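You operate a simulated robot arm through the tools that you are given. There is no shell and no other tool.

The job below is to be done with a simulated robot arm. You get a single attempt, and the scene is never put back.

JOB
Lock the beam, take off the 5 kg weight and weigh the sack.
Fine: lay the weight on the green arm, free the beam, balance it and lock it again.

It is judged by the outcome, as a careful person would: the job done as asked, and still so three seconds after it is handed in. It fails if anything else is knocked over, pushed out of place, dropped, spilled or broken.

ROBOT AND FRAMES
A 7-joint arm with a two-finger parallel gripper, fixed in place. Base frame: the origin is at the foot of the arm, x ahead of it, y to its left, z up. Lengths are in cm, angles in rad, forces in N, time in s.
With the tool pointing down near the work surface it reaches from about 26 to 90 cm from the base axis. Its first joint turns from -2.897 to 2.897 rad. Payload 3.43 kg.
The TCP is the grasp point between the finger pads, 3 cm short of the fingertips. In the tool frame z runs along the fingers and y along their closing line. Largest opening 9.4 cm; finger width 2.8, thickness 1; the body of the gripper, 5 by 9.6 cm, starts 5.5 cm behind the TCP.
Orientation is that of the tool frame in the base frame, as [roll, pitch, yaw] about the fixed x, y, z axes, in that order (R = Rz(yaw) Ry(pitch) Rx(roll)). With the fingers straight down and closing along the base's y, the tool's x points along the base's -x, its y along +y and its z along -z.

CONTROLS
- The arm moves only by the tool nudge_tool. Its argument "plan" is a list of rows, each a list of 3 entries, a list of its own where there are three numbers: the shift along the tool's x, y, z in units of 50 mm (1.0 is 50 mm), then the turn, a rotation vector about the tool's x, y, z in units of 5 degrees (1.0 is 5 degrees), then the finger opening in cm, from 0 to 9.4. In form: [[[tx, ty, tz], [rx, ry, rz], fingers], ...]. A call has 1 to 20 rows; each row shifts and turns the commanded pose from where the row before left it, along the tool's axes as they then stand. A call with a number of a shift or a turn outside -1 to 1 is refused whole. Each row takes 0.2 s and may step no farther than 5 cm and 0.15 rad from the row before; otherwise, or with a gripper value out of range, the whole call is refused. Where a pose cannot be reached the arm comes as near as it can. A force on the tool above 50 N (or 10 N above the force at the start of the call, whichever is more), or a blocked arm, ends the call early, and 0.2 s more pass. Each finger travels about 4.5 cm/s and halts on what it meets, pressing with about 31 N; the grip force reading is that of the motor and also rises with nothing between the fingers. The clock runs only during rows and for 0.2 s after the last one: add rows that do not move to give the fingers time. The reply holds the time, the measured pose of the TCP, the force on the tool along the base axes, the opening and the grip force, in the units named above and with some noise, with the torque about the TCP (base axes, N m) and any sound that the robot's microphone picked up.
- Cameras (640 x 400 px; columns grow to the right, rows downward): "scene" is fixed at [39.4, 50.4, 153.53]; the picture's right is [-1.00, -0.04, 0.00], its down [-0.01, 0.40, -0.92] and it looks along [0.03, -0.92, -0.40] (base axes); focal length 345 px, centre (320, 200). "wrist" rides on the gripper at [7.6, 1.4, -10.3] in the tool frame; the picture's right is [-0.18, 0.98, 0.00], its down [-0.75, -0.14, -0.64] and it looks along [-0.63, -0.12, 0.77] (tool axes); focal length 243 px, centre (320, 200). There is no depth. A picture from a camera that has moved, and an enlarged one, comes with that camera's place and axes in the base frame and with its lens. The place of the scene camera against the robot may be out by one fixed shift of up to 1.8 cm in any direction.
- grab_frame(camera): a new picture of that camera. No time passes.
- enlarge(camera, box): a new picture of the part [left, top, right, bottom] of that camera's present view, enlarged. No time passes.
- hand_in(): hands the job in; it is judged then, once.

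Places have to be worked out from the pictures, the camera data and where the tool is seen. Open the gripper and draw the arm clear of the work before you hand the job in, unless the task says otherwise.

The tools are called after ">>>" as a command line: name --argument value ..., lists and objects as JSON in quotes. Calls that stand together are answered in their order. nudge_tool: Moves the arm, as the interface text tells. Its arguments: {"type":"object","properties":{"plan":{"type":"array","items":{"type":"array"}}},"required":["plan"]} The other tools are called the same way: grab_frame (camera) takes a picture; enlarge (camera, box) takes an enlarged picture of a part of a camera's view; hand_in () hands the job in.

At the start:

```text
time_s: 0.0
position: [47.58, -41.38, 134.1]
tool_rot: [3.141, -0.001, 3.141]
ft_force: [-0.1, -0.3, -0.2]
moment: [-0.03, -0.03, -0.01]
width: 9.4
finger_force: 0.0
```

scene: 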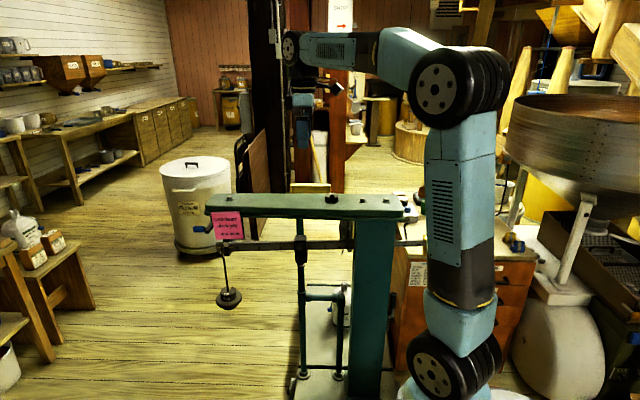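
wrist: 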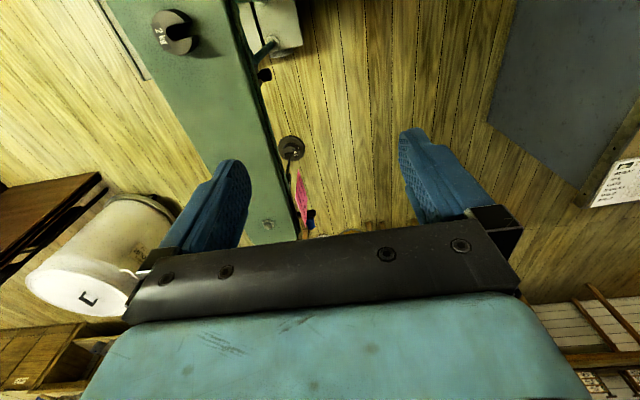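

I'll start by looking closely at the scale from the scene camera and the wrist camera.

>>> enlarge --camera "scene" --box '[190, 170, 440, 326]'

>>> enlarge --camera "scene" --box '[200, 180, 300, 243]'

>>> enlarge --camera "scene" --box '[330, 180, 440, 249]'

>>> enlarge --camera "wrist" --box '[120, 0, 440, 250]'

>>> enlarge --camera "scene" --box '[280, 230, 440, 400]'

```text
2.56 times, centred on (315, 248) of scene
camera zoom: at [39.4, 50.4, 153.53], right [-1.0, -0.04, 0.0], down [-0.01, 0.4, -0.92], along [0.03, -0.92, -0.4], focal length 883 px, centre (333, 77)
```

zoom: 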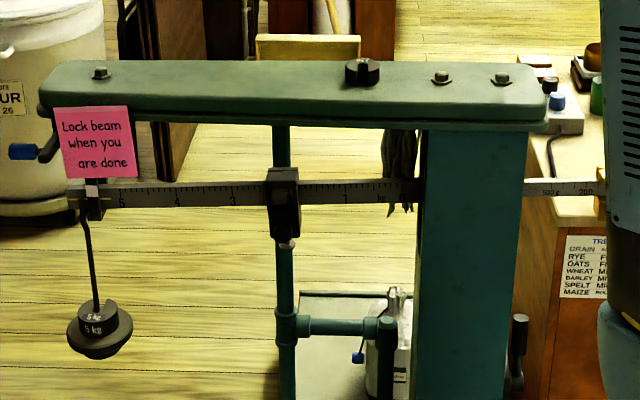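

```text
6.35 times, centred on (250, 212) of scene
camera zoom: at [39.4, 50.4, 153.53], right [-1.0, -0.04, 0.0], down [-0.01, 0.4, -0.92], along [0.03, -0.92, -0.4], focal length 2190 px, centre (764, 127)
```

zoom: 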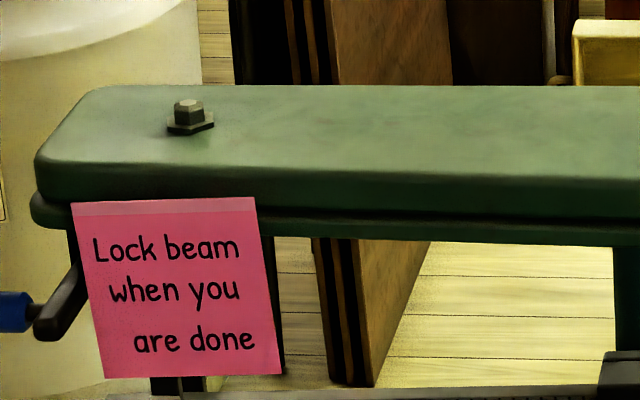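

```text
5.80 times, centred on (385, 214) of scene
camera zoom: at [39.4, 50.4, 153.53], right [-1.0, -0.04, 0.0], down [-0.01, 0.4, -0.92], along [0.03, -0.92, -0.4], focal length 2000 px, centre (-57, 116)
```

zoom: 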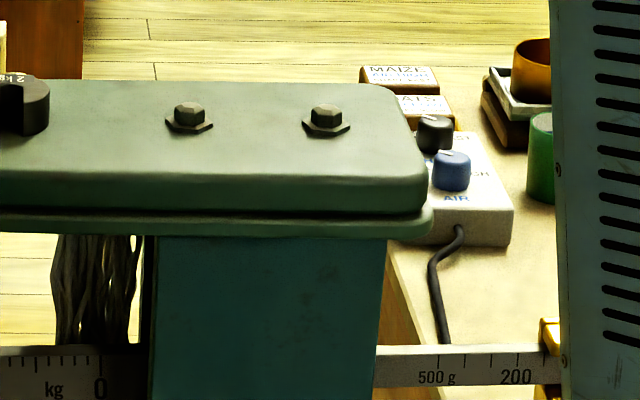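

```text
1.60 times, centred on (280, 125) of wrist
camera zoom: at [39.99, -39.8, 144.39], right [0.18, 0.98, 0.0], down [0.75, -0.14, 0.64], along [0.63, -0.12, -0.77], focal length 388 px, centre (384, 320)
```

zoom: 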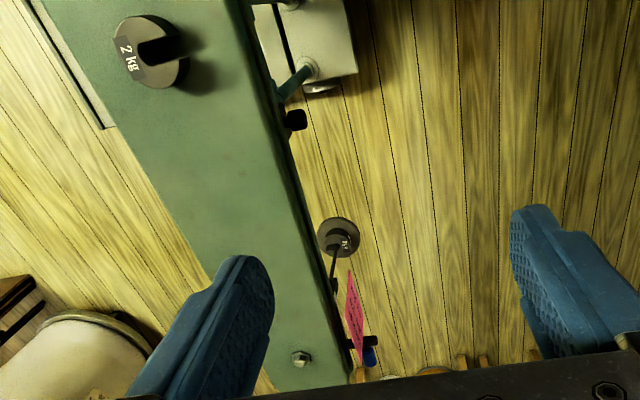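

```text
2.35 times, centred on (360, 315) of scene
camera zoom: at [39.4, 50.4, 153.53], right [-1.0, -0.04, 0.0], down [-0.01, 0.4, -0.92], along [0.03, -0.92, -0.4], focal length 812 px, centre (226, -71)
```

zoom: 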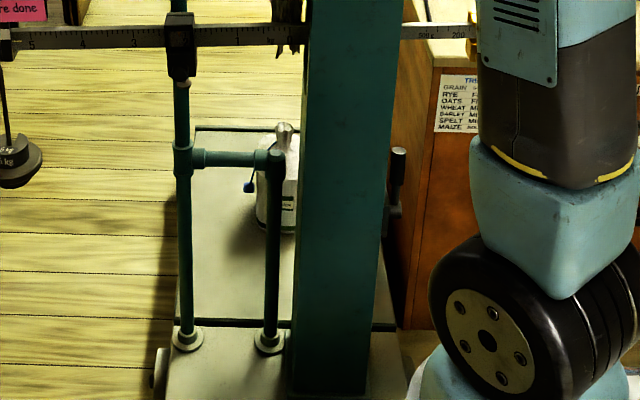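

The green arm runs along x at about y=-58, z≈105, with a loose 2 kg weight on top. I'll zoom in on the hanger, the poise, the lock lever and the rest before moving anything.

>>> enlarge --camera "scene" --box '[200, 220, 260, 320]'

>>> enlarge --camera "scene" --box '[205, 225, 315, 265]'

>>> enlarge --camera "scene" --box '[290, 225, 435, 275]'

>>> enlarge --camera "scene" --box '[310, 270, 390, 330]'

>>> enlarge --camera "scene" --box '[250, 20, 370, 200]'

>>> enlarge --camera "wrist" --box '[240, 110, 360, 250]'

>>> enlarge --camera "wrist" --box '[140, 0, 320, 110]'

```text
4.00 times, centred on (230, 270) of scene
camera zoom: at [39.4, 50.4, 153.53], right [-1.0, -0.04, 0.0], down [-0.01, 0.4, -0.92], along [0.03, -0.92, -0.4], focal length 1380 px, centre (680, -80)
```

zoom: 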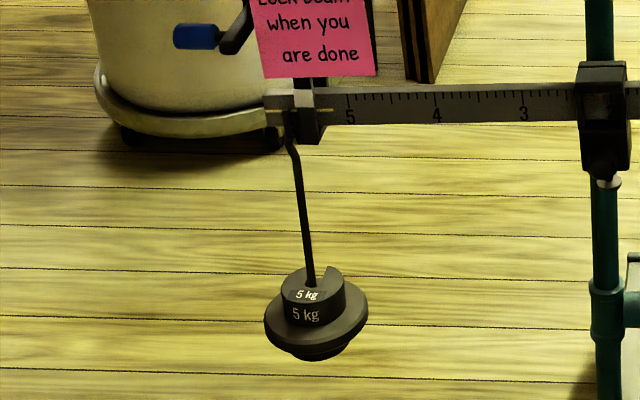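

```text
5.82 times, centred on (260, 245) of scene
camera zoom: at [39.4, 50.4, 153.53], right [-1.0, -0.04, 0.0], down [-0.01, 0.4, -0.92], along [0.03, -0.92, -0.4], focal length 2007 px, centre (669, -62)
```

zoom: 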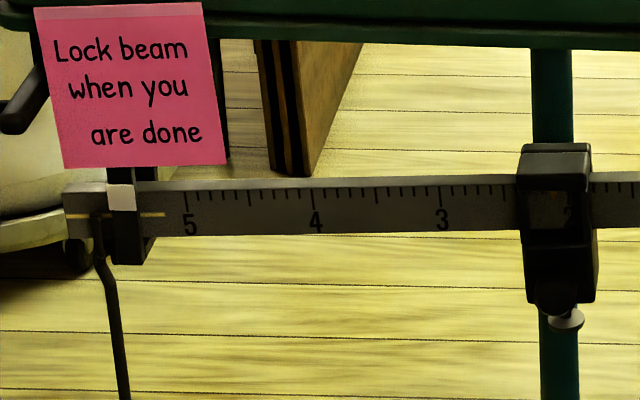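

```text
4.41 times, centred on (362, 250) of scene
camera zoom: at [39.4, 50.4, 153.53], right [-1.0, -0.04, 0.0], down [-0.01, 0.4, -0.92], along [0.03, -0.92, -0.4], focal length 1523 px, centre (132, -21)
```

zoom: 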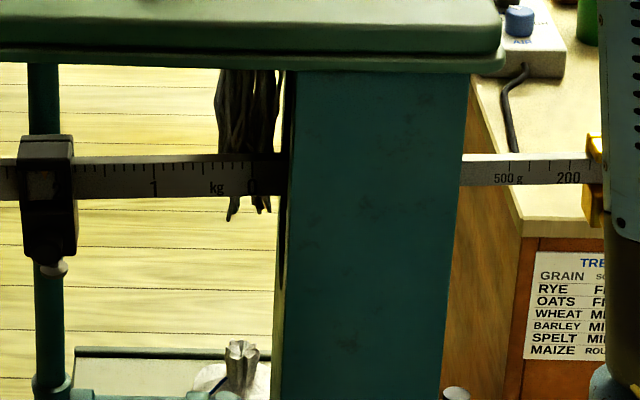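

```text
6.67 times, centred on (350, 300) of scene
camera zoom: at [39.4, 50.4, 153.53], right [-1.0, -0.04, 0.0], down [-0.01, 0.4, -0.92], along [0.03, -0.92, -0.4], focal length 2300 px, centre (120, -467)
```

zoom: 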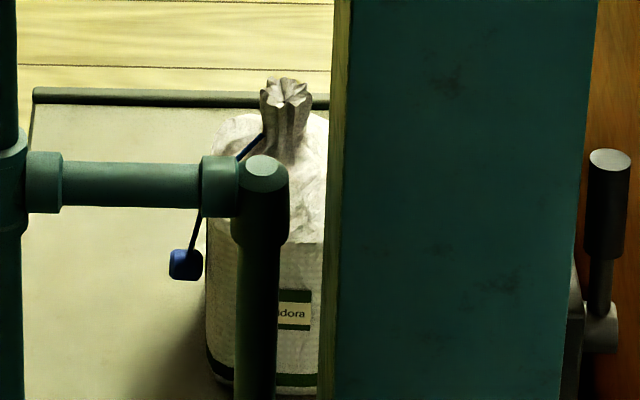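

```text
2.22 times, centred on (310, 110) of scene
camera zoom: at [39.4, 50.4, 153.53], right [-1.0, -0.04, 0.0], down [-0.01, 0.4, -0.92], along [0.03, -0.92, -0.4], focal length 767 px, centre (342, 400)
```

zoom: 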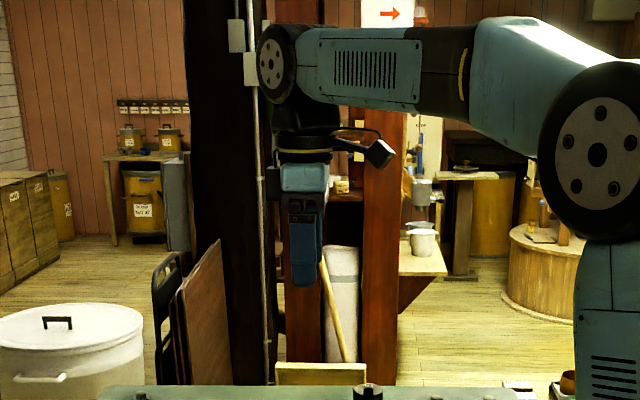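

```text
2.86 times, centred on (300, 180) of wrist
camera zoom: at [39.99, -39.8, 144.39], right [0.18, 0.98, 0.0], down [0.75, -0.14, 0.64], along [0.63, -0.12, -0.77], focal length 693 px, centre (377, 257)
```

zoom: 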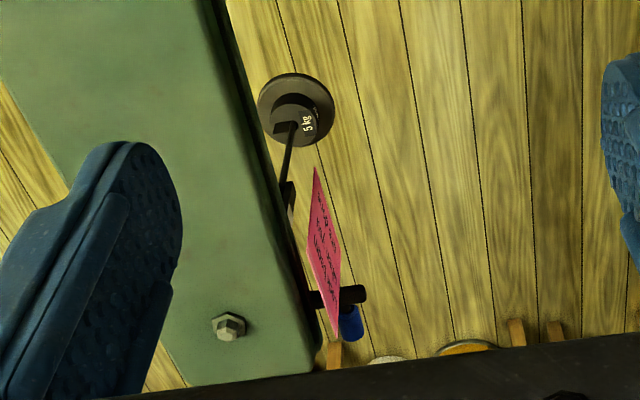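

```text
3.56 times, centred on (230, 55) of wrist
camera zoom: at [39.99, -39.8, 144.39], right [0.18, 0.98, 0.0], down [0.75, -0.14, 0.64], along [0.63, -0.12, -0.77], focal length 863 px, centre (640, 716)
```

zoom: 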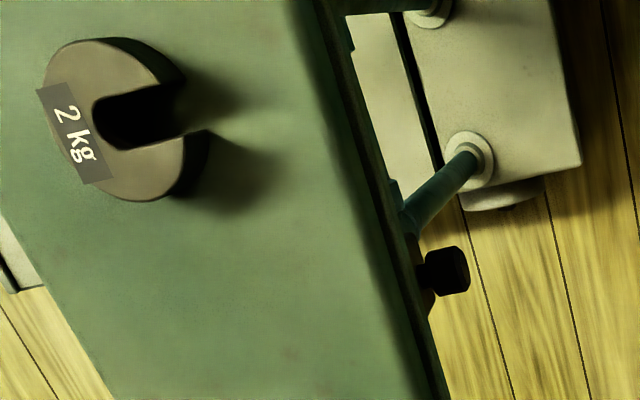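

The lock lever with the blue grip is near (83,-50,99) and the hanger weights near (79,-57,66). I'll turn the wrist 90° about the tool axis so the camera looks along -y at the front of the scale.

>>> nudge_tool --plan '[[[0, 0, 0], [0, 0, 1], 9.4], [[0, 0, 0], [0, 0, 1], 9.4], [[0, 0, 0], [0, 0, 1], 9.4], [[0, 0, 0], [0, 0, 1], 9.4], [[0, 0, 0], [0, 0, 1], 9.4], [[0, 0, 0], [0, 0, 1], 9.4], [[0, 0, 0], [0, 0, 1], 9.4], [[0, 0, 0], [0, 0, 1], 9.4], [[0, 0, 0], [0, 0, 1], 9.4], [[0, 0, 0], [0, 0, 1], 9.4], [[0, 0, 0], [0, 0, 1], 9.4], [[0, 0, 0], [0, 0, 1], 9.4], [[0, 0, 0], [0, 0, 1], 9.4], [[0, 0, 0], [0, 0, 1], 9.4], [[0, 0, 0], [0, 0, 1], 9.4], [[0, 0, 0], [0, 0, 1], 9.4], [[0, 0, 0], [0, 0, 1], 9.4], [[0, 0, 0], [0, 0, 1], 9.4]]'

>>> grab_frame --camera "wrist"

>>> grab_frame --camera "scene"

```text
time_s: 3.8
position: [47.53, -41.33, 134.19]
tool_rot: [3.141, 0.001, 1.569]
ft_force: [0.0, -0.3, 0.4]
moment: [-0.03, -0.01, 0.03]
width: 9.41
finger_force: 0.0
```

```text
taken
camera wrist: at [49.04, -33.61, 144.38], right [0.98, -0.19, 0.0], down [-0.14, -0.75, 0.64], along [-0.12, -0.63, -0.77], focal length 243 px, centre (320, 200)
```

wrist: 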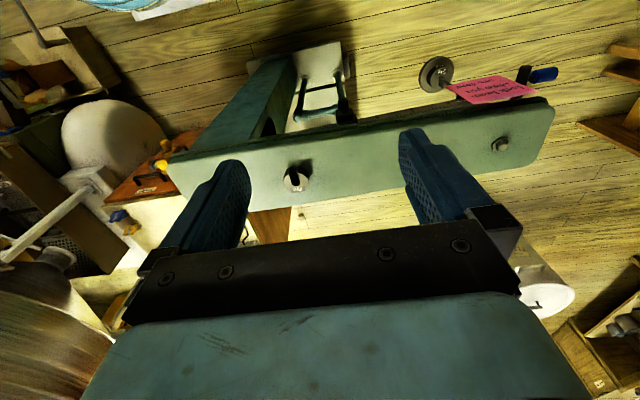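

```text
taken
```

scene: 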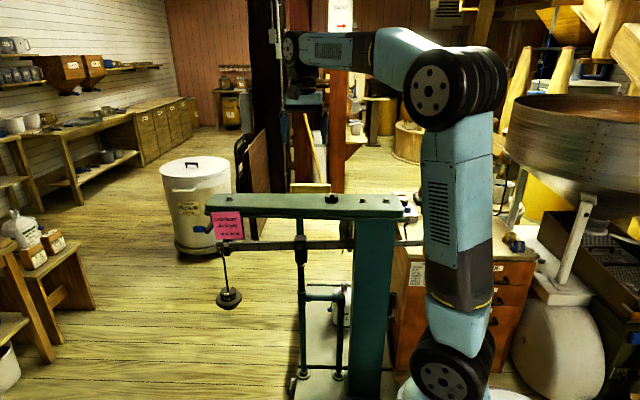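

The rotated view confirms the layout, but the arm hides the beam's front. I'll turn the wrist the other way and then tilt the tool to point along -y with the camera above it, which gives an upright front view.

>>> nudge_tool --plan '[[[0, 0, 0], [0, 0, -1], 9.4], [[0, 0, 0], [0, 0, -1], 9.4], [[0, 0, 0], [0, 0, -1], 9.4], [[0, 0, 0], [0, 0, -1], 9.4], [[0, 0, 0], [0, 0, -1], 9.4], [[0, 0, 0], [0, 0, -1], 9.4], [[0, 0, 0], [0, 0, -1], 9.4], [[0, 0, 0], [0, 0, -1], 9.4], [[0, 0, 0], [0, 0, -1], 9.4], [[0, 0, 0], [0, 0, -1], 9.4], [[0, 0, 0], [0, 0, -1], 9.4], [[0, 0, 0], [0, 0, -1], 9.4], [[0, 0, 0], [0, 0, -1], 9.4], [[0, 0, 0], [0, 0, -1], 9.4], [[0, 0, 0], [0, 0, -1], 9.4], [[0, 0, 0], [0, 0, -1], 9.4], [[0, 0, 0], [0, 0, -1], 9.4], [[0, 0, 0], [0, 0, -1], 9.4], [[0, 0, 0], [0, 0, -1], 9.4], [[0, 0, 0], [0, 0, -1], 9.4]]'

>>> nudge_tool --plan '[[[0, 0, 0], [0, 0, -1], 9.4], [[0, 0, 0], [0, 0, -1], 9.4], [[0, 0, 0], [0, 0, -1], 9.4], [[0, 0, 0], [0, 0, -1], 9.4], [[0, 0, 0], [0, 0, -1], 9.4], [[0, 0, 0], [0, 0, -1], 9.4], [[0, 0, 0], [0, 0, -1], 9.4], [[0, 0, 0], [0, 0, -1], 9.4], [[0, 0, 0], [0, 0, -1], 9.4], [[0, 0, 0], [0, 0, -1], 9.4], [[0, 0, 0], [0, 0, -1], 9.4], [[0, 0, 0], [0, 0, -1], 9.4], [[0, 0, 0], [0, 0, -1], 9.4], [[0, 0, 0], [0, 0, -1], 9.4], [[0, 0, 0], [0, 0, -1], 9.4], [[0, 0, 0], [0, 0, -1], 9.4]]'

>>> grab_frame --camera "scene"

```text
time_s: 8.0
position: [47.5, -41.25, 134.11]
tool_rot: [3.142, 0.0, -2.968]
ft_force: [0.0, -0.6, -0.5]
moment: [0.0, -0.02, -0.03]
width: 9.38
finger_force: 0.0
```

```text
time_s: 11.4
position: [47.53, -41.38, 134.24]
tool_rot: [3.141, -0.001, -1.57]
ft_force: [-0.2, 0.4, -0.2]
moment: [0.02, 0.02, 0.0]
width: 9.37
finger_force: 0.1
```

```text
taken
```

scene: 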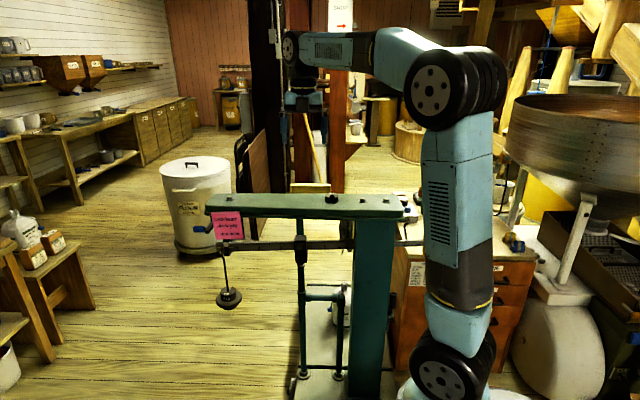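

Wrist turned without trouble. Now I tilt the tool 90° toward -y while backing away in +y.

>>> nudge_tool --plan '[[[-0.3, 0, 0], [0, 1, 0], 9.4], [[-0.299, 0, -0.026], [0, 1, 0], 9.4], [[-0.295, 0, -0.052], [0, 1, 0], 9.4], [[-0.29, 0, -0.078], [0, 1, 0], 9.4], [[-0.282, 0, -0.103], [0, 1, 0], 9.4], [[-0.272, 0, -0.127], [0, 1, 0], 9.4], [[-0.26, 0, -0.15], [0, 1, 0], 9.4], [[-0.246, 0, -0.172], [0, 1, 0], 9.4], [[-0.23, 0, -0.193], [0, 1, 0], 9.4]]'

>>> grab_frame --camera "scene"

>>> grab_frame --camera "wrist"

```text
time_s: 13.4
position: [47.67, -27.88, 134.09]
tool_rot: [-3.141, -0.788, -1.572]
ft_force: [-1.1, 0.4, -0.4]
moment: [0.04, 0.03, -0.01]
width: 9.43
finger_force: 0.0
```

```text
taken
```

scene: 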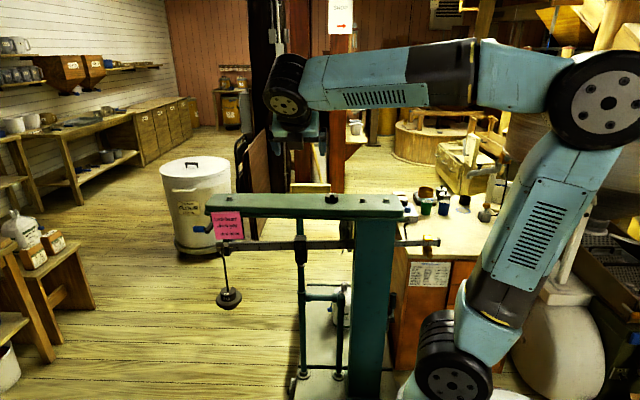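

```text
taken
camera wrist: at [46.25, -25.89, 146.71], right [-0.98, 0.13, -0.13], down [0.14, 0.99, -0.08], along [0.12, -0.1, -0.99], focal length 243 px, centre (320, 200)
```

wrist: 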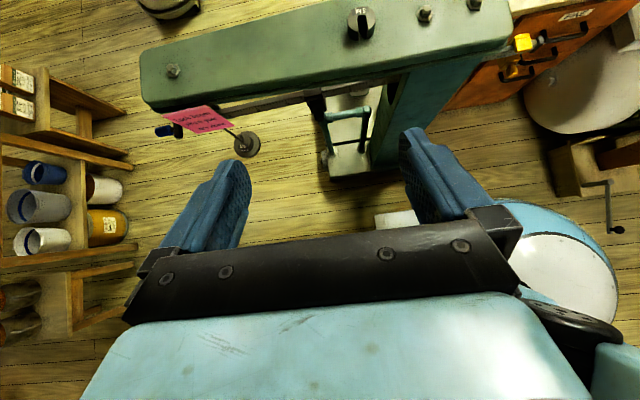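

The view is coming round and the right end of the beam with its yellow poise is now visible. I'll zoom on it and finish the tilt.

>>> enlarge --camera "scene" --box '[385, 225, 455, 265]'

>>> nudge_tool --plan '[[[-0.212, 0, -0.212], [0, 1, 0], 9.4], [[-0.193, 0, -0.23], [0, 1, 0], 9.4], [[-0.172, 0, -0.246], [0, 1, 0], 9.4], [[-0.15, 0, -0.26], [0, 1, 0], 9.4], [[-0.127, 0, -0.272], [0, 1, 0], 9.4], [[-0.103, 0, -0.282], [0, 1, 0], 9.4], [[-0.078, 0, -0.29], [0, 1, 0], 9.4], [[-0.052, 0, -0.295], [0, 1, 0], 9.4], [[-0.026, 0, -0.299], [0, 1, 0], 9.4]]'

>>> grab_frame --camera "scene"

>>> grab_frame --camera "wrist"

```text
9.14 times, centred on (420, 245) of scene
camera zoom: at [39.4, 50.4, 153.53], right [-1.0, -0.04, 0.0], down [-0.01, 0.4, -0.92], along [0.03, -0.92, -0.4], focal length 3154 px, centre (-594, -211)
```

zoom: 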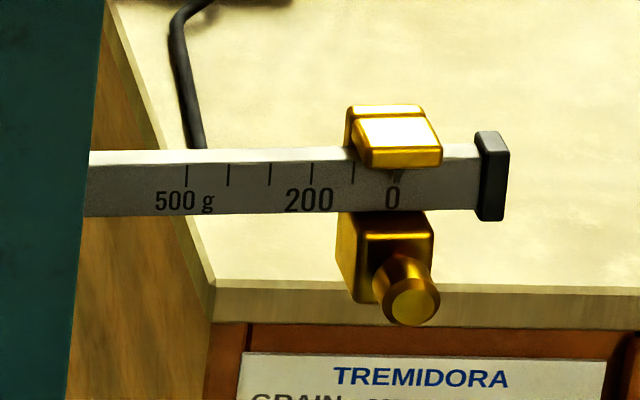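

```text
time_s: 15.4
position: [47.49, -14.22, 134.32]
tool_rot: [0.08, -1.569, 1.49]
ft_force: [0.1, 0.5, 0.1]
moment: [0.02, 0.02, 0.03]
width: 9.4
finger_force: 0.1
```

```text
taken
```

scene: 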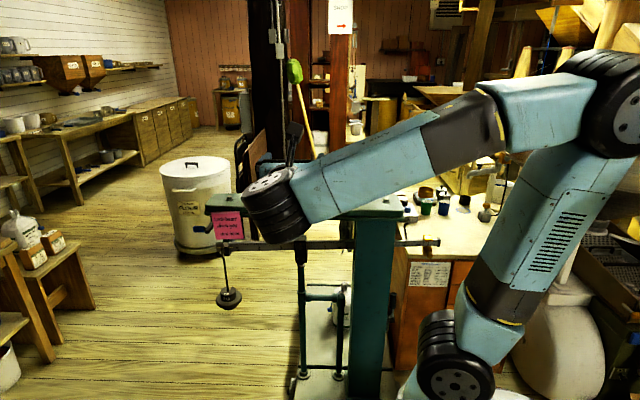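

```text
taken
camera wrist: at [46.09, -3.93, 141.92], right [-0.98, 0.0, -0.18], down [0.14, 0.64, -0.75], along [0.12, -0.77, -0.63], focal length 243 px, centre (320, 200)
```

wrist: 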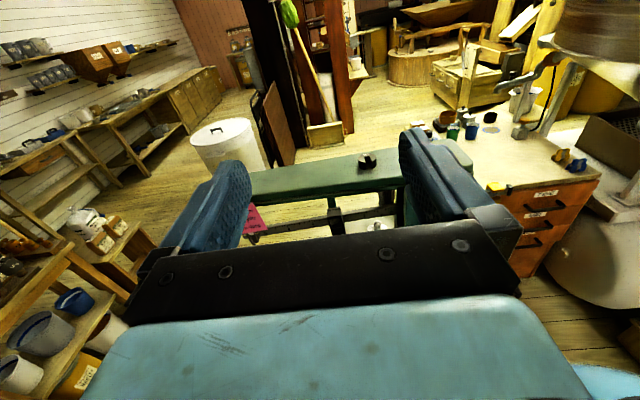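

The front view works; the poise on the small bar reads 0. I'll lower the tool and shift toward the lock lever end to look at the lever and hanger level with the beam.

>>> nudge_tool --plan '[[[-0.8, -0.5, 0], [0, 0, 0], 9.4], [[-0.8, -0.5, 0], [0, 0, 0], 9.4], [[-0.8, -0.5, 0], [0, 0, 0], 9.4], [[-0.8, -0.5, 0], [0, 0, 0], 9.4], [[-0.8, -0.5, 0], [0, 0, 0], 9.4], [[-0.8, -0.5, 0], [0, 0, 0], 9.4]]'

>>> grab_frame --camera "wrist"

>>> grab_frame --camera "scene"

```text
time_s: 16.8
position: [62.37, -14.29, 110.19]
tool_rot: [-1.426, -1.568, 2.995]
ft_force: [0.1, -0.1, 0.0]
moment: [0.06, 0.04, 0.09]
width: 9.4
finger_force: 0.0
```

```text
taken
camera wrist: at [61.0, -3.87, 117.75], right [-0.98, 0.0, -0.19], down [0.14, 0.64, -0.75], along [0.12, -0.77, -0.63], focal length 243 px, centre (320, 200)
```

wrist: 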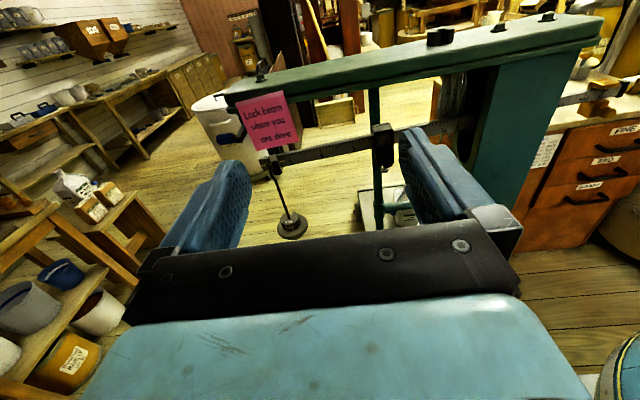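

```text
taken
```

scene: 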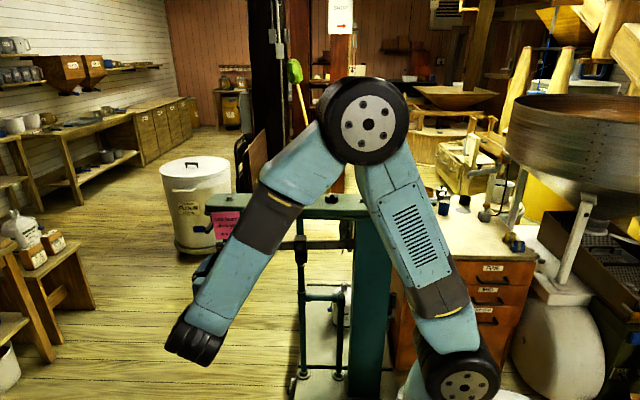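

Good front view. I'll zoom on the lever/note end, the hanger and the main poise.

>>> enlarge --camera "wrist" --box '[200, 70, 320, 250]'

>>> enlarge --camera "wrist" --box '[210, 70, 300, 130]'

>>> enlarge --camera "wrist" --box '[250, 130, 330, 190]'

>>> enlarge --camera "wrist" --box '[260, 190, 330, 245]'

>>> enlarge --camera "wrist" --box '[330, 100, 450, 190]'

```text
2.22 times, centred on (260, 160) of wrist
camera zoom: at [61.0, -3.87, 117.75], right [-0.98, 0.0, -0.19], down [0.14, 0.64, -0.75], along [0.12, -0.77, -0.63], focal length 539 px, centre (453, 289)
```

zoom: 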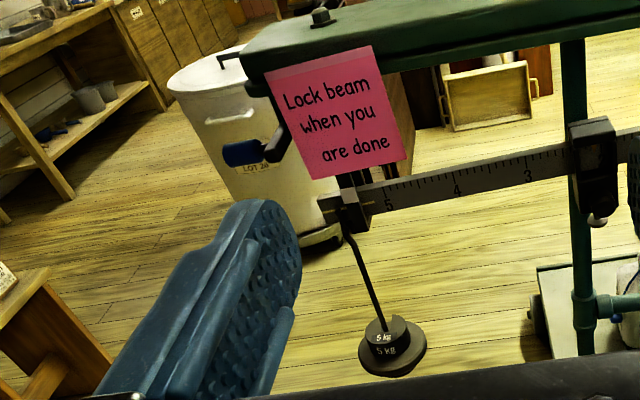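

```text
6.67 times, centred on (255, 100) of wrist
camera zoom: at [61.0, -3.87, 117.75], right [-0.98, 0.0, -0.19], down [0.14, 0.64, -0.75], along [0.12, -0.77, -0.63], focal length 1618 px, centre (753, 867)
```

zoom: 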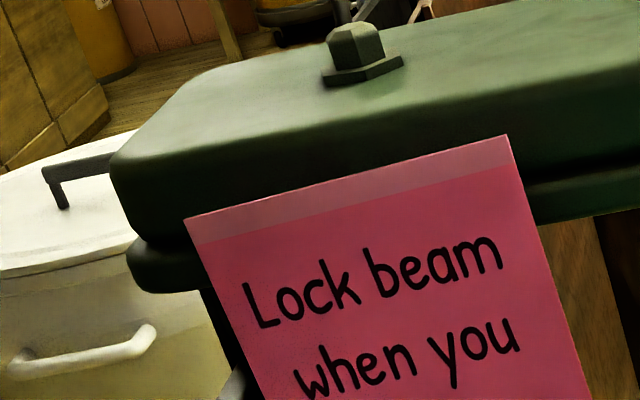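

```text
6.67 times, centred on (290, 160) of wrist
camera zoom: at [61.0, -3.87, 117.75], right [-0.98, 0.0, -0.19], down [0.14, 0.64, -0.75], along [0.12, -0.77, -0.63], focal length 1618 px, centre (520, 467)
```

zoom: 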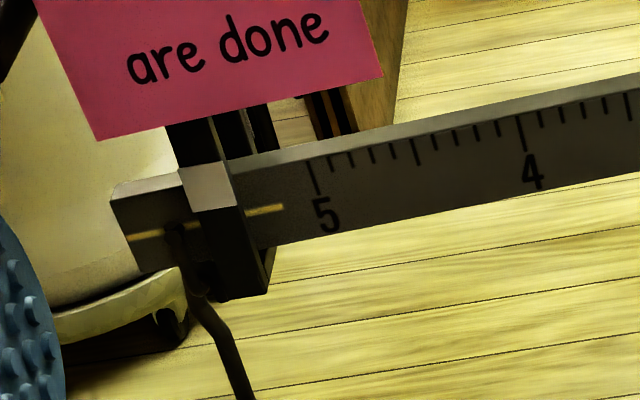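

```text
7.27 times, centred on (295, 218) of wrist
camera zoom: at [61.0, -3.87, 117.75], right [-0.98, 0.0, -0.19], down [0.14, 0.64, -0.75], along [0.12, -0.77, -0.63], focal length 1764 px, centre (502, 73)
```

zoom: 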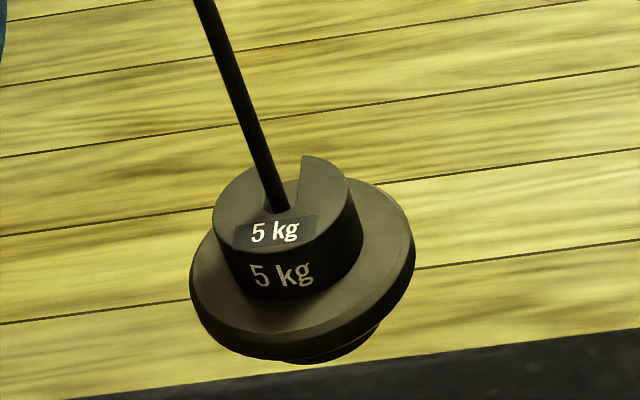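

```text
4.44 times, centred on (390, 145) of wrist
camera zoom: at [61.0, -3.87, 117.75], right [-0.98, 0.0, -0.19], down [0.14, 0.64, -0.75], along [0.12, -0.77, -0.63], focal length 1078 px, centre (9, 444)
```

zoom: 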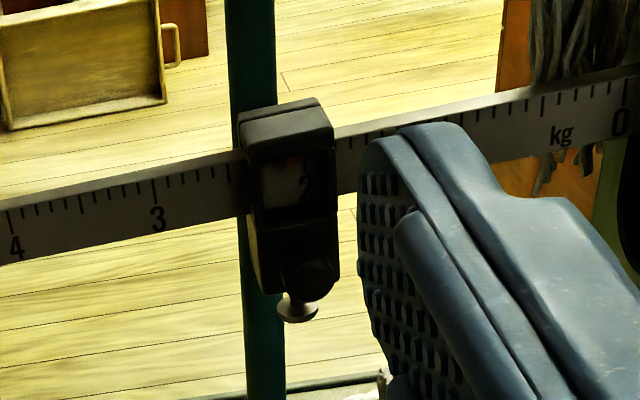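

The lever with the blue grip is behind the note at the +x end; the beam index (yellow line) sits below the white mark, so the beam hangs weight-side low and is presently free. I'll go closer to the lever to understand it.

>>> nudge_tool --plan '[[[0, -0.6, 0.4], [0, 0, 0], 9.4], [[0, -0.6, 0.4], [0, 0, 0], 9.4], [[0, -0.6, 0.4], [0, 0, 0], 9.4], [[0, -0.6, 0.4], [0, 0, 0], 9.4], [[0, -0.6, 0.4], [0, 0, 0], 9.4], [[0, -0.6, 0.4], [0, 0, 0], 9.4]]'

>>> grab_frame --camera "wrist"

```text
time_s: 18.2
position: [80.58, -26.26, 110.06]
tool_rot: [0.965, -1.568, 0.607]
ft_force: [-0.9, 0.3, 0.5]
moment: [0.02, -0.01, 0.01]
width: 9.43
finger_force: 0.1
```

```text
taken
camera wrist: at [79.3, -15.99, 117.71], right [-0.98, 0.0, -0.18], down [0.14, 0.64, -0.75], along [0.12, -0.77, -0.63], focal length 243 px, centre (320, 200)
```

wrist: 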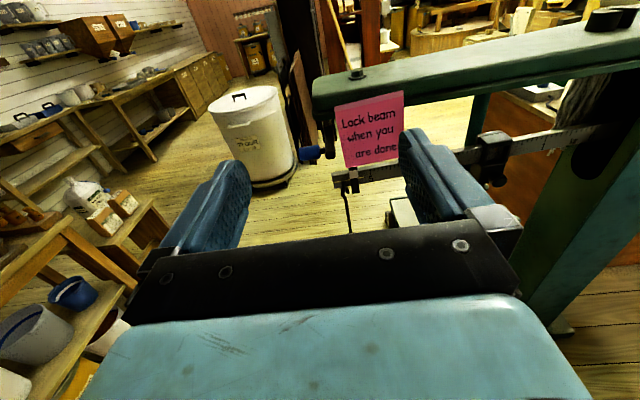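

>>> enlarge --camera "wrist" --box '[280, 60, 420, 200]'

>>> enlarge --camera "wrist" --box '[290, 100, 360, 170]'

>>> enlarge --camera "wrist" --box '[320, 150, 400, 230]'

```text
2.86 times, centred on (350, 130) of wrist
camera zoom: at [79.3, -15.99, 117.71], right [-0.98, 0.0, -0.18], down [0.14, 0.64, -0.75], along [0.12, -0.77, -0.63], focal length 693 px, centre (234, 400)
```

zoom: 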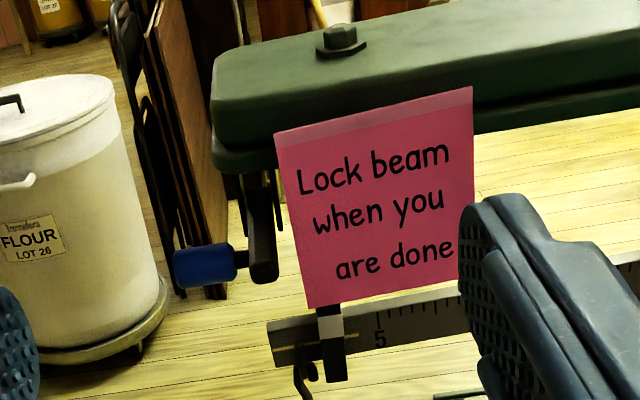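

```text
5.71 times, centred on (325, 135) of wrist
camera zoom: at [79.3, -15.99, 117.71], right [-0.98, 0.0, -0.18], down [0.14, 0.64, -0.75], along [0.12, -0.77, -0.63], focal length 1386 px, centre (291, 571)
```

zoom: 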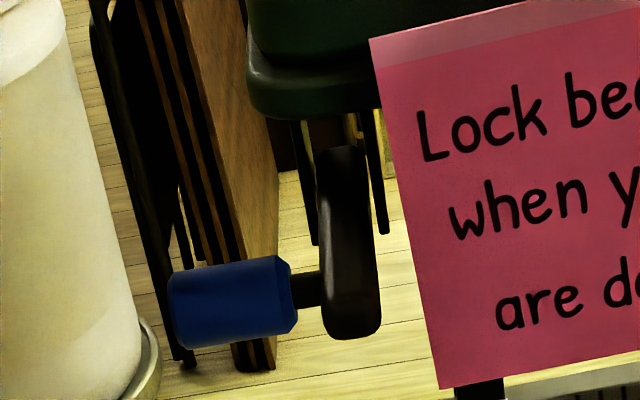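

```text
5.00 times, centred on (360, 190) of wrist
camera zoom: at [79.3, -15.99, 117.71], right [-0.98, 0.0, -0.18], down [0.14, 0.64, -0.75], along [0.12, -0.77, -0.63], focal length 1213 px, centre (120, 250)
```

zoom: 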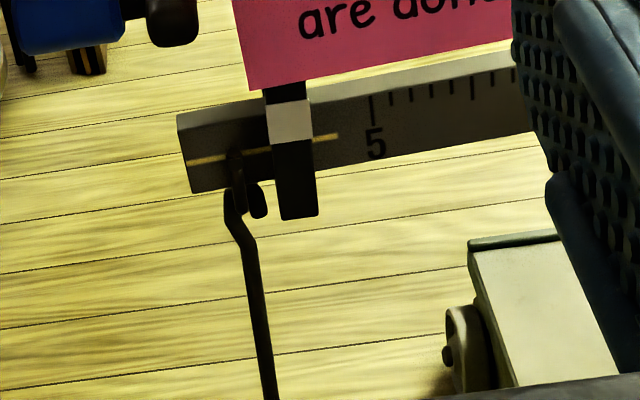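

The lock lever is a crank: a black bar pointing forward (+y) from a pivot under the arm's end with the blue grip pointing +x, grip near (84.6,-50.8,99). I'll roll the tool -90° so the camera sits on the +x side to see how it acts on the beam.

>>> nudge_tool --plan '[[[0, 0, 0], [0, 0, -1], 9.4], [[0, 0, 0], [0, 0, -1], 9.4], [[0, 0, 0], [0, 0, -1], 9.4], [[0, 0, 0], [0, 0, -1], 9.4], [[0, 0, 0], [0, 0, -1], 9.4], [[0, 0, 0], [0, 0, -1], 9.4], [[0, 0, 0], [0, 0, -1], 9.4], [[0, 0, 0], [0, 0, -1], 9.4], [[0, 0, 0], [0, 0, -1], 9.4], [[0, 0, 0], [0, 0, -1], 9.4], [[0, 0, 0], [0, 0, -1], 9.4], [[0, 0, 0], [0, 0, -1], 9.4], [[0, 0, 0], [0, 0, -1], 9.4], [[0, 0, 0], [0, 0, -1], 9.4], [[0, 0, 0], [0, 0, -1], 9.4], [[0, 0, 0], [0, 0, -1], 9.4], [[0, 0, 0], [0, 0, -1], 9.4], [[0, 0, 0], [0, 0, -1], 9.4]]'

>>> grab_frame --camera "wrist"

```text
time_s: 22.0
position: [80.57, -26.44, 110.22]
tool_rot: [1.572, 0.0, 0.001]
ft_force: [-0.5, -0.2, 0.2]
moment: [-0.02, 0.0, 0.03]
width: 9.41
finger_force: 0.2
```

```text
taken
camera wrist: at [88.32, -16.01, 111.57], right [-0.18, 0.0, 0.98], down [-0.75, 0.64, -0.14], along [-0.63, -0.77, -0.12], focal length 243 px, centre (320, 200)
```

wrist: 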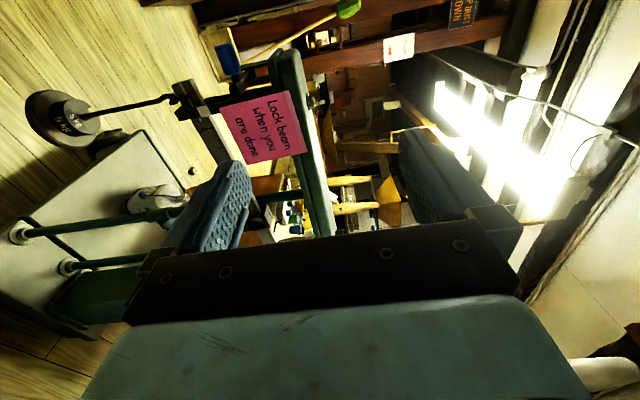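

>>> enlarge --camera "wrist" --box '[150, 30, 340, 170]'

>>> enlarge --camera "wrist" --box '[20, 70, 140, 160]'

>>> enlarge --camera "wrist" --box '[200, 30, 310, 110]'

```text
2.86 times, centred on (245, 100) of wrist
camera zoom: at [88.32, -16.01, 111.57], right [-0.18, 0.0, 0.98], down [-0.75, 0.64, -0.14], along [-0.63, -0.77, -0.12], focal length 693 px, centre (534, 486)
```

zoom: 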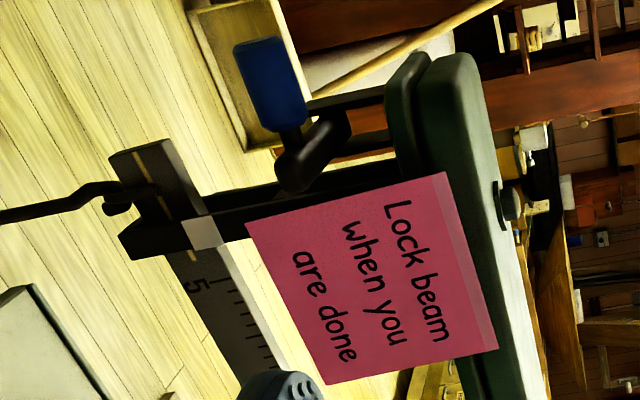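

```text
4.44 times, centred on (80, 115) of wrist
camera zoom: at [88.32, -16.01, 111.57], right [-0.18, 0.0, 0.98], down [-0.75, 0.64, -0.14], along [-0.63, -0.77, -0.12], focal length 1078 px, centre (1387, 578)
```

zoom: 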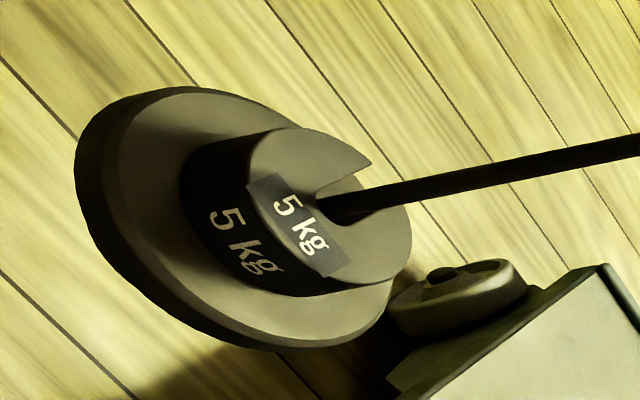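

```text
5.00 times, centred on (255, 70) of wrist
camera zoom: at [88.32, -16.01, 111.57], right [-0.18, 0.0, 0.98], down [-0.75, 0.64, -0.14], along [-0.63, -0.77, -0.12], focal length 1213 px, centre (645, 850)
```

zoom: 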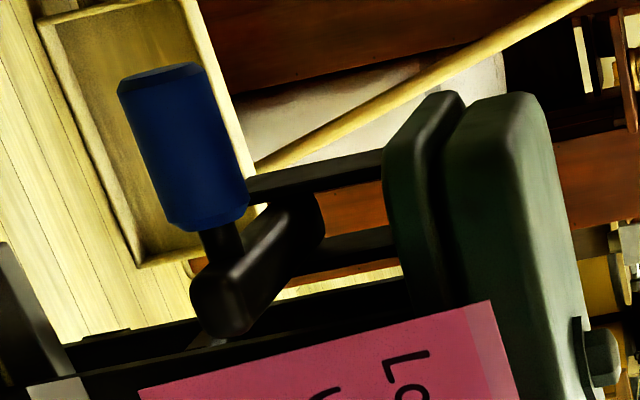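

Seen from the +x side: the crank pivots on a bracket under the arm, its bar pointing forward and slightly down, well clear of the beam. I'll move the camera further round and a bit lower for a sharper look at the pivot.

>>> nudge_tool --plan '[[[0.4, -0.3, 0.2], [0, 0, 0], 9.4], [[0.4, -0.3, 0.2], [0, 0, 0], 9.4], [[0.4, -0.3, 0.2], [0, 0, 0], 9.4], [[0.4, -0.3, 0.2], [0, 0, 0], 9.4]]'

>>> grab_frame --camera "wrist"

>>> enlarge --camera "wrist" --box '[220, 20, 340, 120]'

```text
time_s: 23.0
position: [88.48, -30.38, 104.26]
tool_rot: [1.569, 0.002, 0.0]
ft_force: [0.1, -0.2, 0.4]
moment: [0.04, -0.03, 0.0]
width: 9.41
finger_force: 0.0
```

```text
taken
camera wrist: at [96.23, -20.02, 105.67], right [-0.18, 0.0, 0.98], down [-0.75, 0.64, -0.14], along [-0.63, -0.77, -0.12], focal length 243 px, centre (320, 200)
```

wrist: 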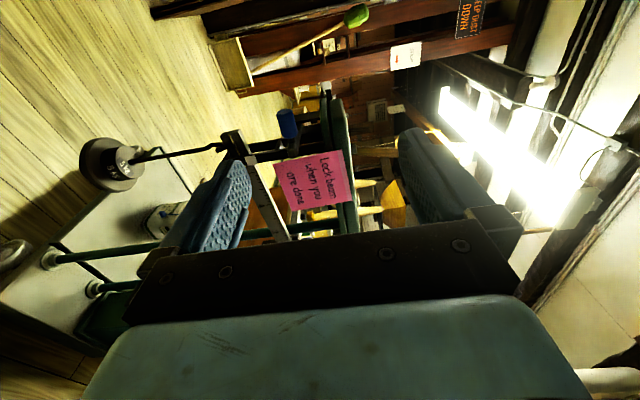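

```text
4.00 times, centred on (280, 70) of wrist
camera zoom: at [96.23, -20.02, 105.67], right [-0.18, 0.0, 0.98], down [-0.75, 0.64, -0.14], along [-0.63, -0.77, -0.12], focal length 970 px, centre (480, 720)
```

zoom: 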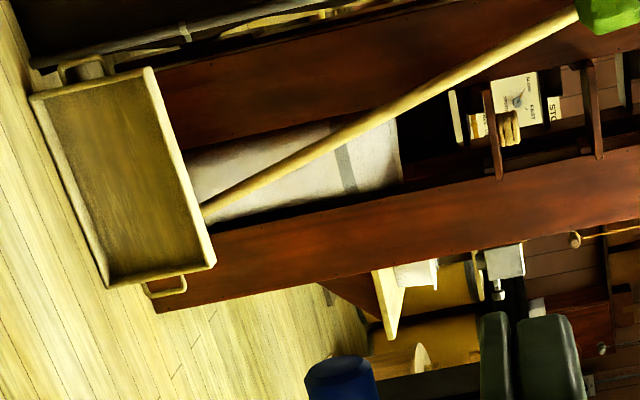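

>>> enlarge --camera "wrist" --box '[200, 75, 370, 215]'

>>> enlarge --camera "wrist" --box '[260, 85, 360, 165]'

>>> enlarge --camera "wrist" --box '[210, 120, 290, 190]'

```text
2.86 times, centred on (285, 145) of wrist
camera zoom: at [96.23, -20.02, 105.67], right [-0.18, 0.0, 0.98], down [-0.75, 0.64, -0.14], along [-0.63, -0.77, -0.12], focal length 693 px, centre (420, 357)
```

zoom: 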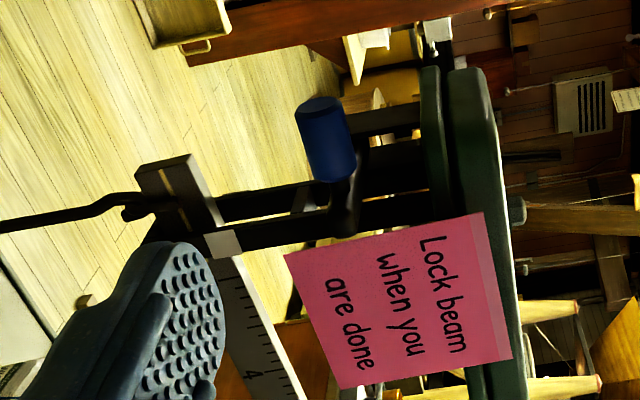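

```text
5.00 times, centred on (310, 125) of wrist
camera zoom: at [96.23, -20.02, 105.67], right [-0.18, 0.0, 0.98], down [-0.75, 0.64, -0.14], along [-0.63, -0.77, -0.12], focal length 1213 px, centre (370, 575)
```

zoom: 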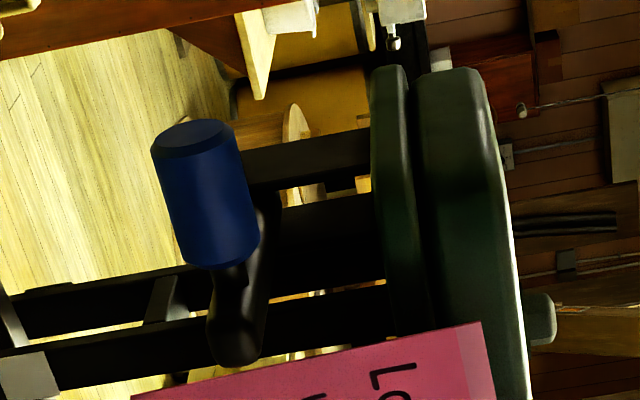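

```text
5.71 times, centred on (250, 155) of wrist
camera zoom: at [96.23, -20.02, 105.67], right [-0.18, 0.0, 0.98], down [-0.75, 0.64, -0.14], along [-0.63, -0.77, -0.12], focal length 1386 px, centre (720, 457)
```

zoom: 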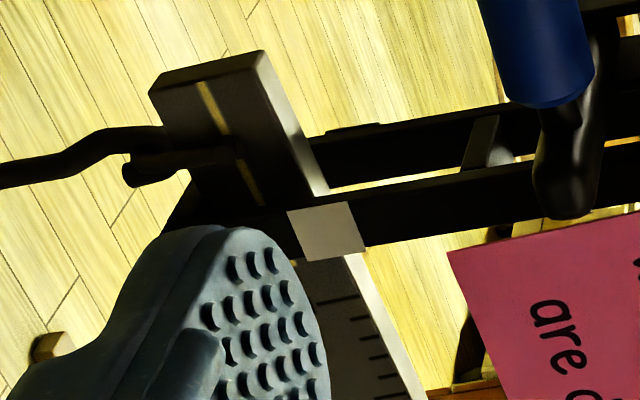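

The handle centre is now well fixed at about (84.5,-50.6,99.0), pivot near (81,-57,99.5), and an upward swing is blocked by the arm, so locking should be a downward swing. I'll close the fingers and bring them above the handle from the front.

>>> nudge_tool --plan '[[[-0.25, -0.08, 0], [0, 0, 0], 0], [[-0.25, -0.08, 0], [0, 0, 0], 0], [[0, 0, 0.3], [0, 0, 0], 0], [[0, 0, 0.6], [0, 0, 0], 0], [[0, 0, 0.6], [0, 0, 0], 0], [[0, 0, 0.6], [0, 0, 0], 0], [[0, 0, 0.5], [0, 0, 0], 0], [[0, 0, 0.4], [0, 0, 0], 0]]'

>>> grab_frame --camera "wrist"

```text
time_s: 24.8
position: [86.08, -45.22, 103.39]
tool_rot: [1.57, 0.0, -0.001]
ft_force: [-0.2, 0.6, 0.6]
moment: [-0.03, 0.01, 0.0]
width: 0.02
finger_force: 30.8
```

```text
taken
camera wrist: at [93.78, -34.92, 104.81], right [-0.18, 0.0, 0.98], down [-0.75, 0.64, -0.14], along [-0.63, -0.77, -0.12], focal length 243 px, centre (320, 200)
```

wrist: 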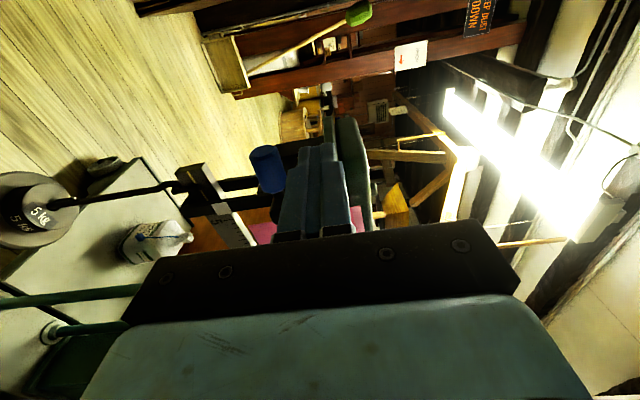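

Closed fingers are in line just above the handle and short of it. I'll go forward another 3 cm and then ease down in small steps onto the handle.

>>> nudge_tool --plan '[[[0, 0, 0.3], [0, 0, 0], 0], [[0, 0, 0.3], [0, 0, 0], 0], [[0, -0.15, 0], [0, 0, 0], 0], [[0, -0.15, 0], [0, 0, 0], 0], [[0, -0.1, 0], [0, 0, 0], 0]]'

>>> grab_frame --camera "wrist"

>>> enlarge --camera "wrist" --box '[200, 90, 380, 240]'

```text
time_s: 26.0
position: [86.05, -48.34, 101.44]
tool_rot: [1.572, 0.002, 0.0]
ft_force: [0.7, -0.5, -0.5]
moment: [0.0, -0.02, -0.02]
width: 0.0
finger_force: 30.8
```

```text
taken
camera wrist: at [93.75, -38.01, 102.81], right [-0.18, 0.0, 0.98], down [-0.75, 0.64, -0.14], along [-0.63, -0.77, -0.12], focal length 243 px, centre (320, 200)
```

wrist: 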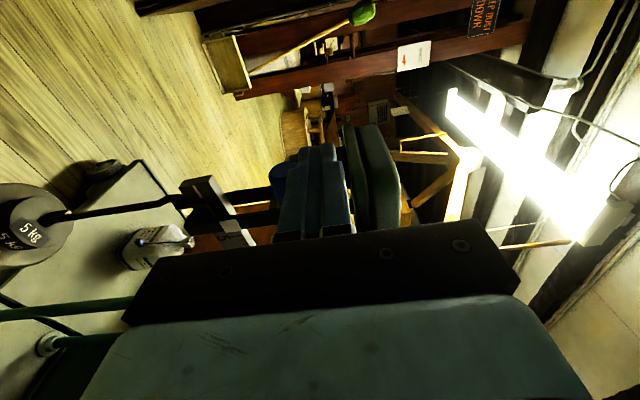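

```text
2.67 times, centred on (290, 165) of wrist
camera zoom: at [93.75, -38.01, 102.81], right [-0.18, 0.0, 0.98], down [-0.75, 0.64, -0.14], along [-0.63, -0.77, -0.12], focal length 647 px, centre (400, 293)
```

zoom: 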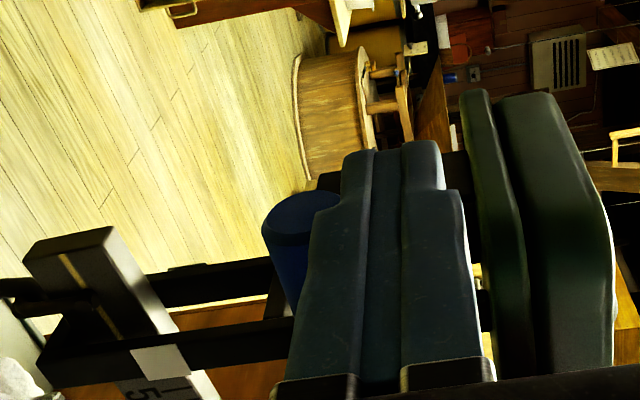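

Fingertips are poised right over the handle with no contact yet. I'll press down gently in half-centimetre steps and watch the force.

>>> nudge_tool --plan '[[[0, -0.1, 0], [0, 0, 0], 0], [[0, -0.1, 0], [0, 0, 0], 0], [[0, -0.1, 0], [0, 0, 0], 0], [[0, -0.1, 0], [0, 0, 0], 0]]'

>>> enlarge --camera "wrist" --box '[160, 90, 380, 240]'

>>> enlarge --camera "scene" --box '[170, 190, 290, 265]'

```text
time_s: 27.0
position: [85.95, -48.41, 99.39]
tool_rot: [1.57, 0.002, -0.001]
ft_force: [-0.6, -1.6, 1.3]
moment: [-0.06, 0.01, -0.05]
width: 0.0
finger_force: 31.0
```

```text
2.67 times, centred on (270, 165) of wrist
camera zoom: at [93.69, -37.98, 100.73], right [-0.18, 0.0, 0.98], down [-0.75, 0.64, -0.14], along [-0.63, -0.77, -0.12], focal length 647 px, centre (453, 293)
```

zoom: 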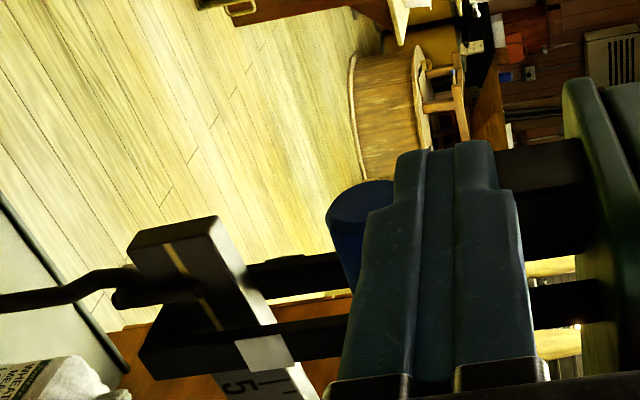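

```text
5.33 times, centred on (230, 228) of scene
camera zoom: at [39.4, 50.4, 153.53], right [-1.0, -0.04, 0.0], down [-0.01, 0.4, -0.92], along [0.03, -0.92, -0.4], focal length 1840 px, centre (800, 53)
```

zoom: 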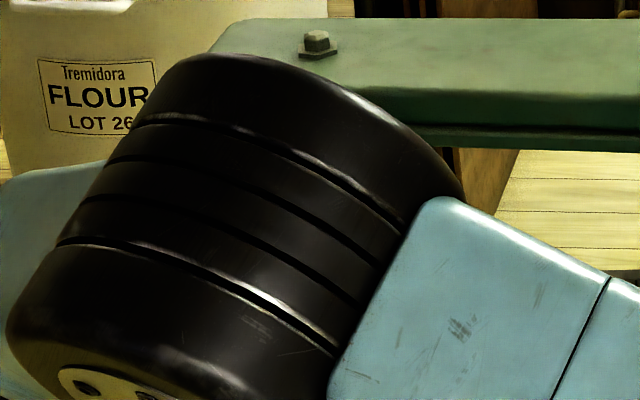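

The handle follows the fingers with only about 1 N of resistance, so downward is a free direction. I'll follow the arc further down while moving in along -y.

>>> nudge_tool --plan '[[[0, -0.08, 0.1], [0, 0, 0], 0], [[0, -0.08, 0.1], [0, 0, 0], 0], [[0, -0.08, 0.1], [0, 0, 0], 0], [[0, -0.08, 0.1], [0, 0, 0], 0], [[0, -0.08, 0.1], [0, 0, 0], 0], [[0, -0.08, 0.1], [0, 0, 0], 0]]'

>>> enlarge --camera "wrist" --box '[160, 90, 380, 240]'

```text
time_s: 28.4
position: [86.12, -51.28, 96.9]
tool_rot: [1.572, 0.003, -0.001]
ft_force: [-0.4, -0.2, -0.4]
moment: [0.01, 0.01, -0.01]
width: 0.0
finger_force: 30.8
```

```text
2.67 times, centred on (270, 165) of wrist
camera zoom: at [93.78, -40.98, 98.29], right [-0.18, 0.0, 0.98], down [-0.75, 0.64, -0.14], along [-0.63, -0.77, -0.12], focal length 647 px, centre (453, 293)
```

zoom: 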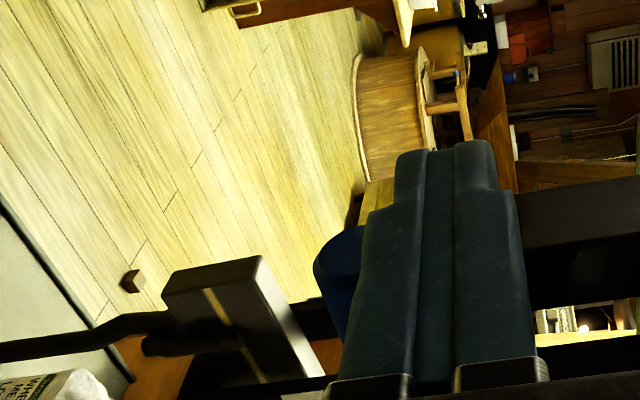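

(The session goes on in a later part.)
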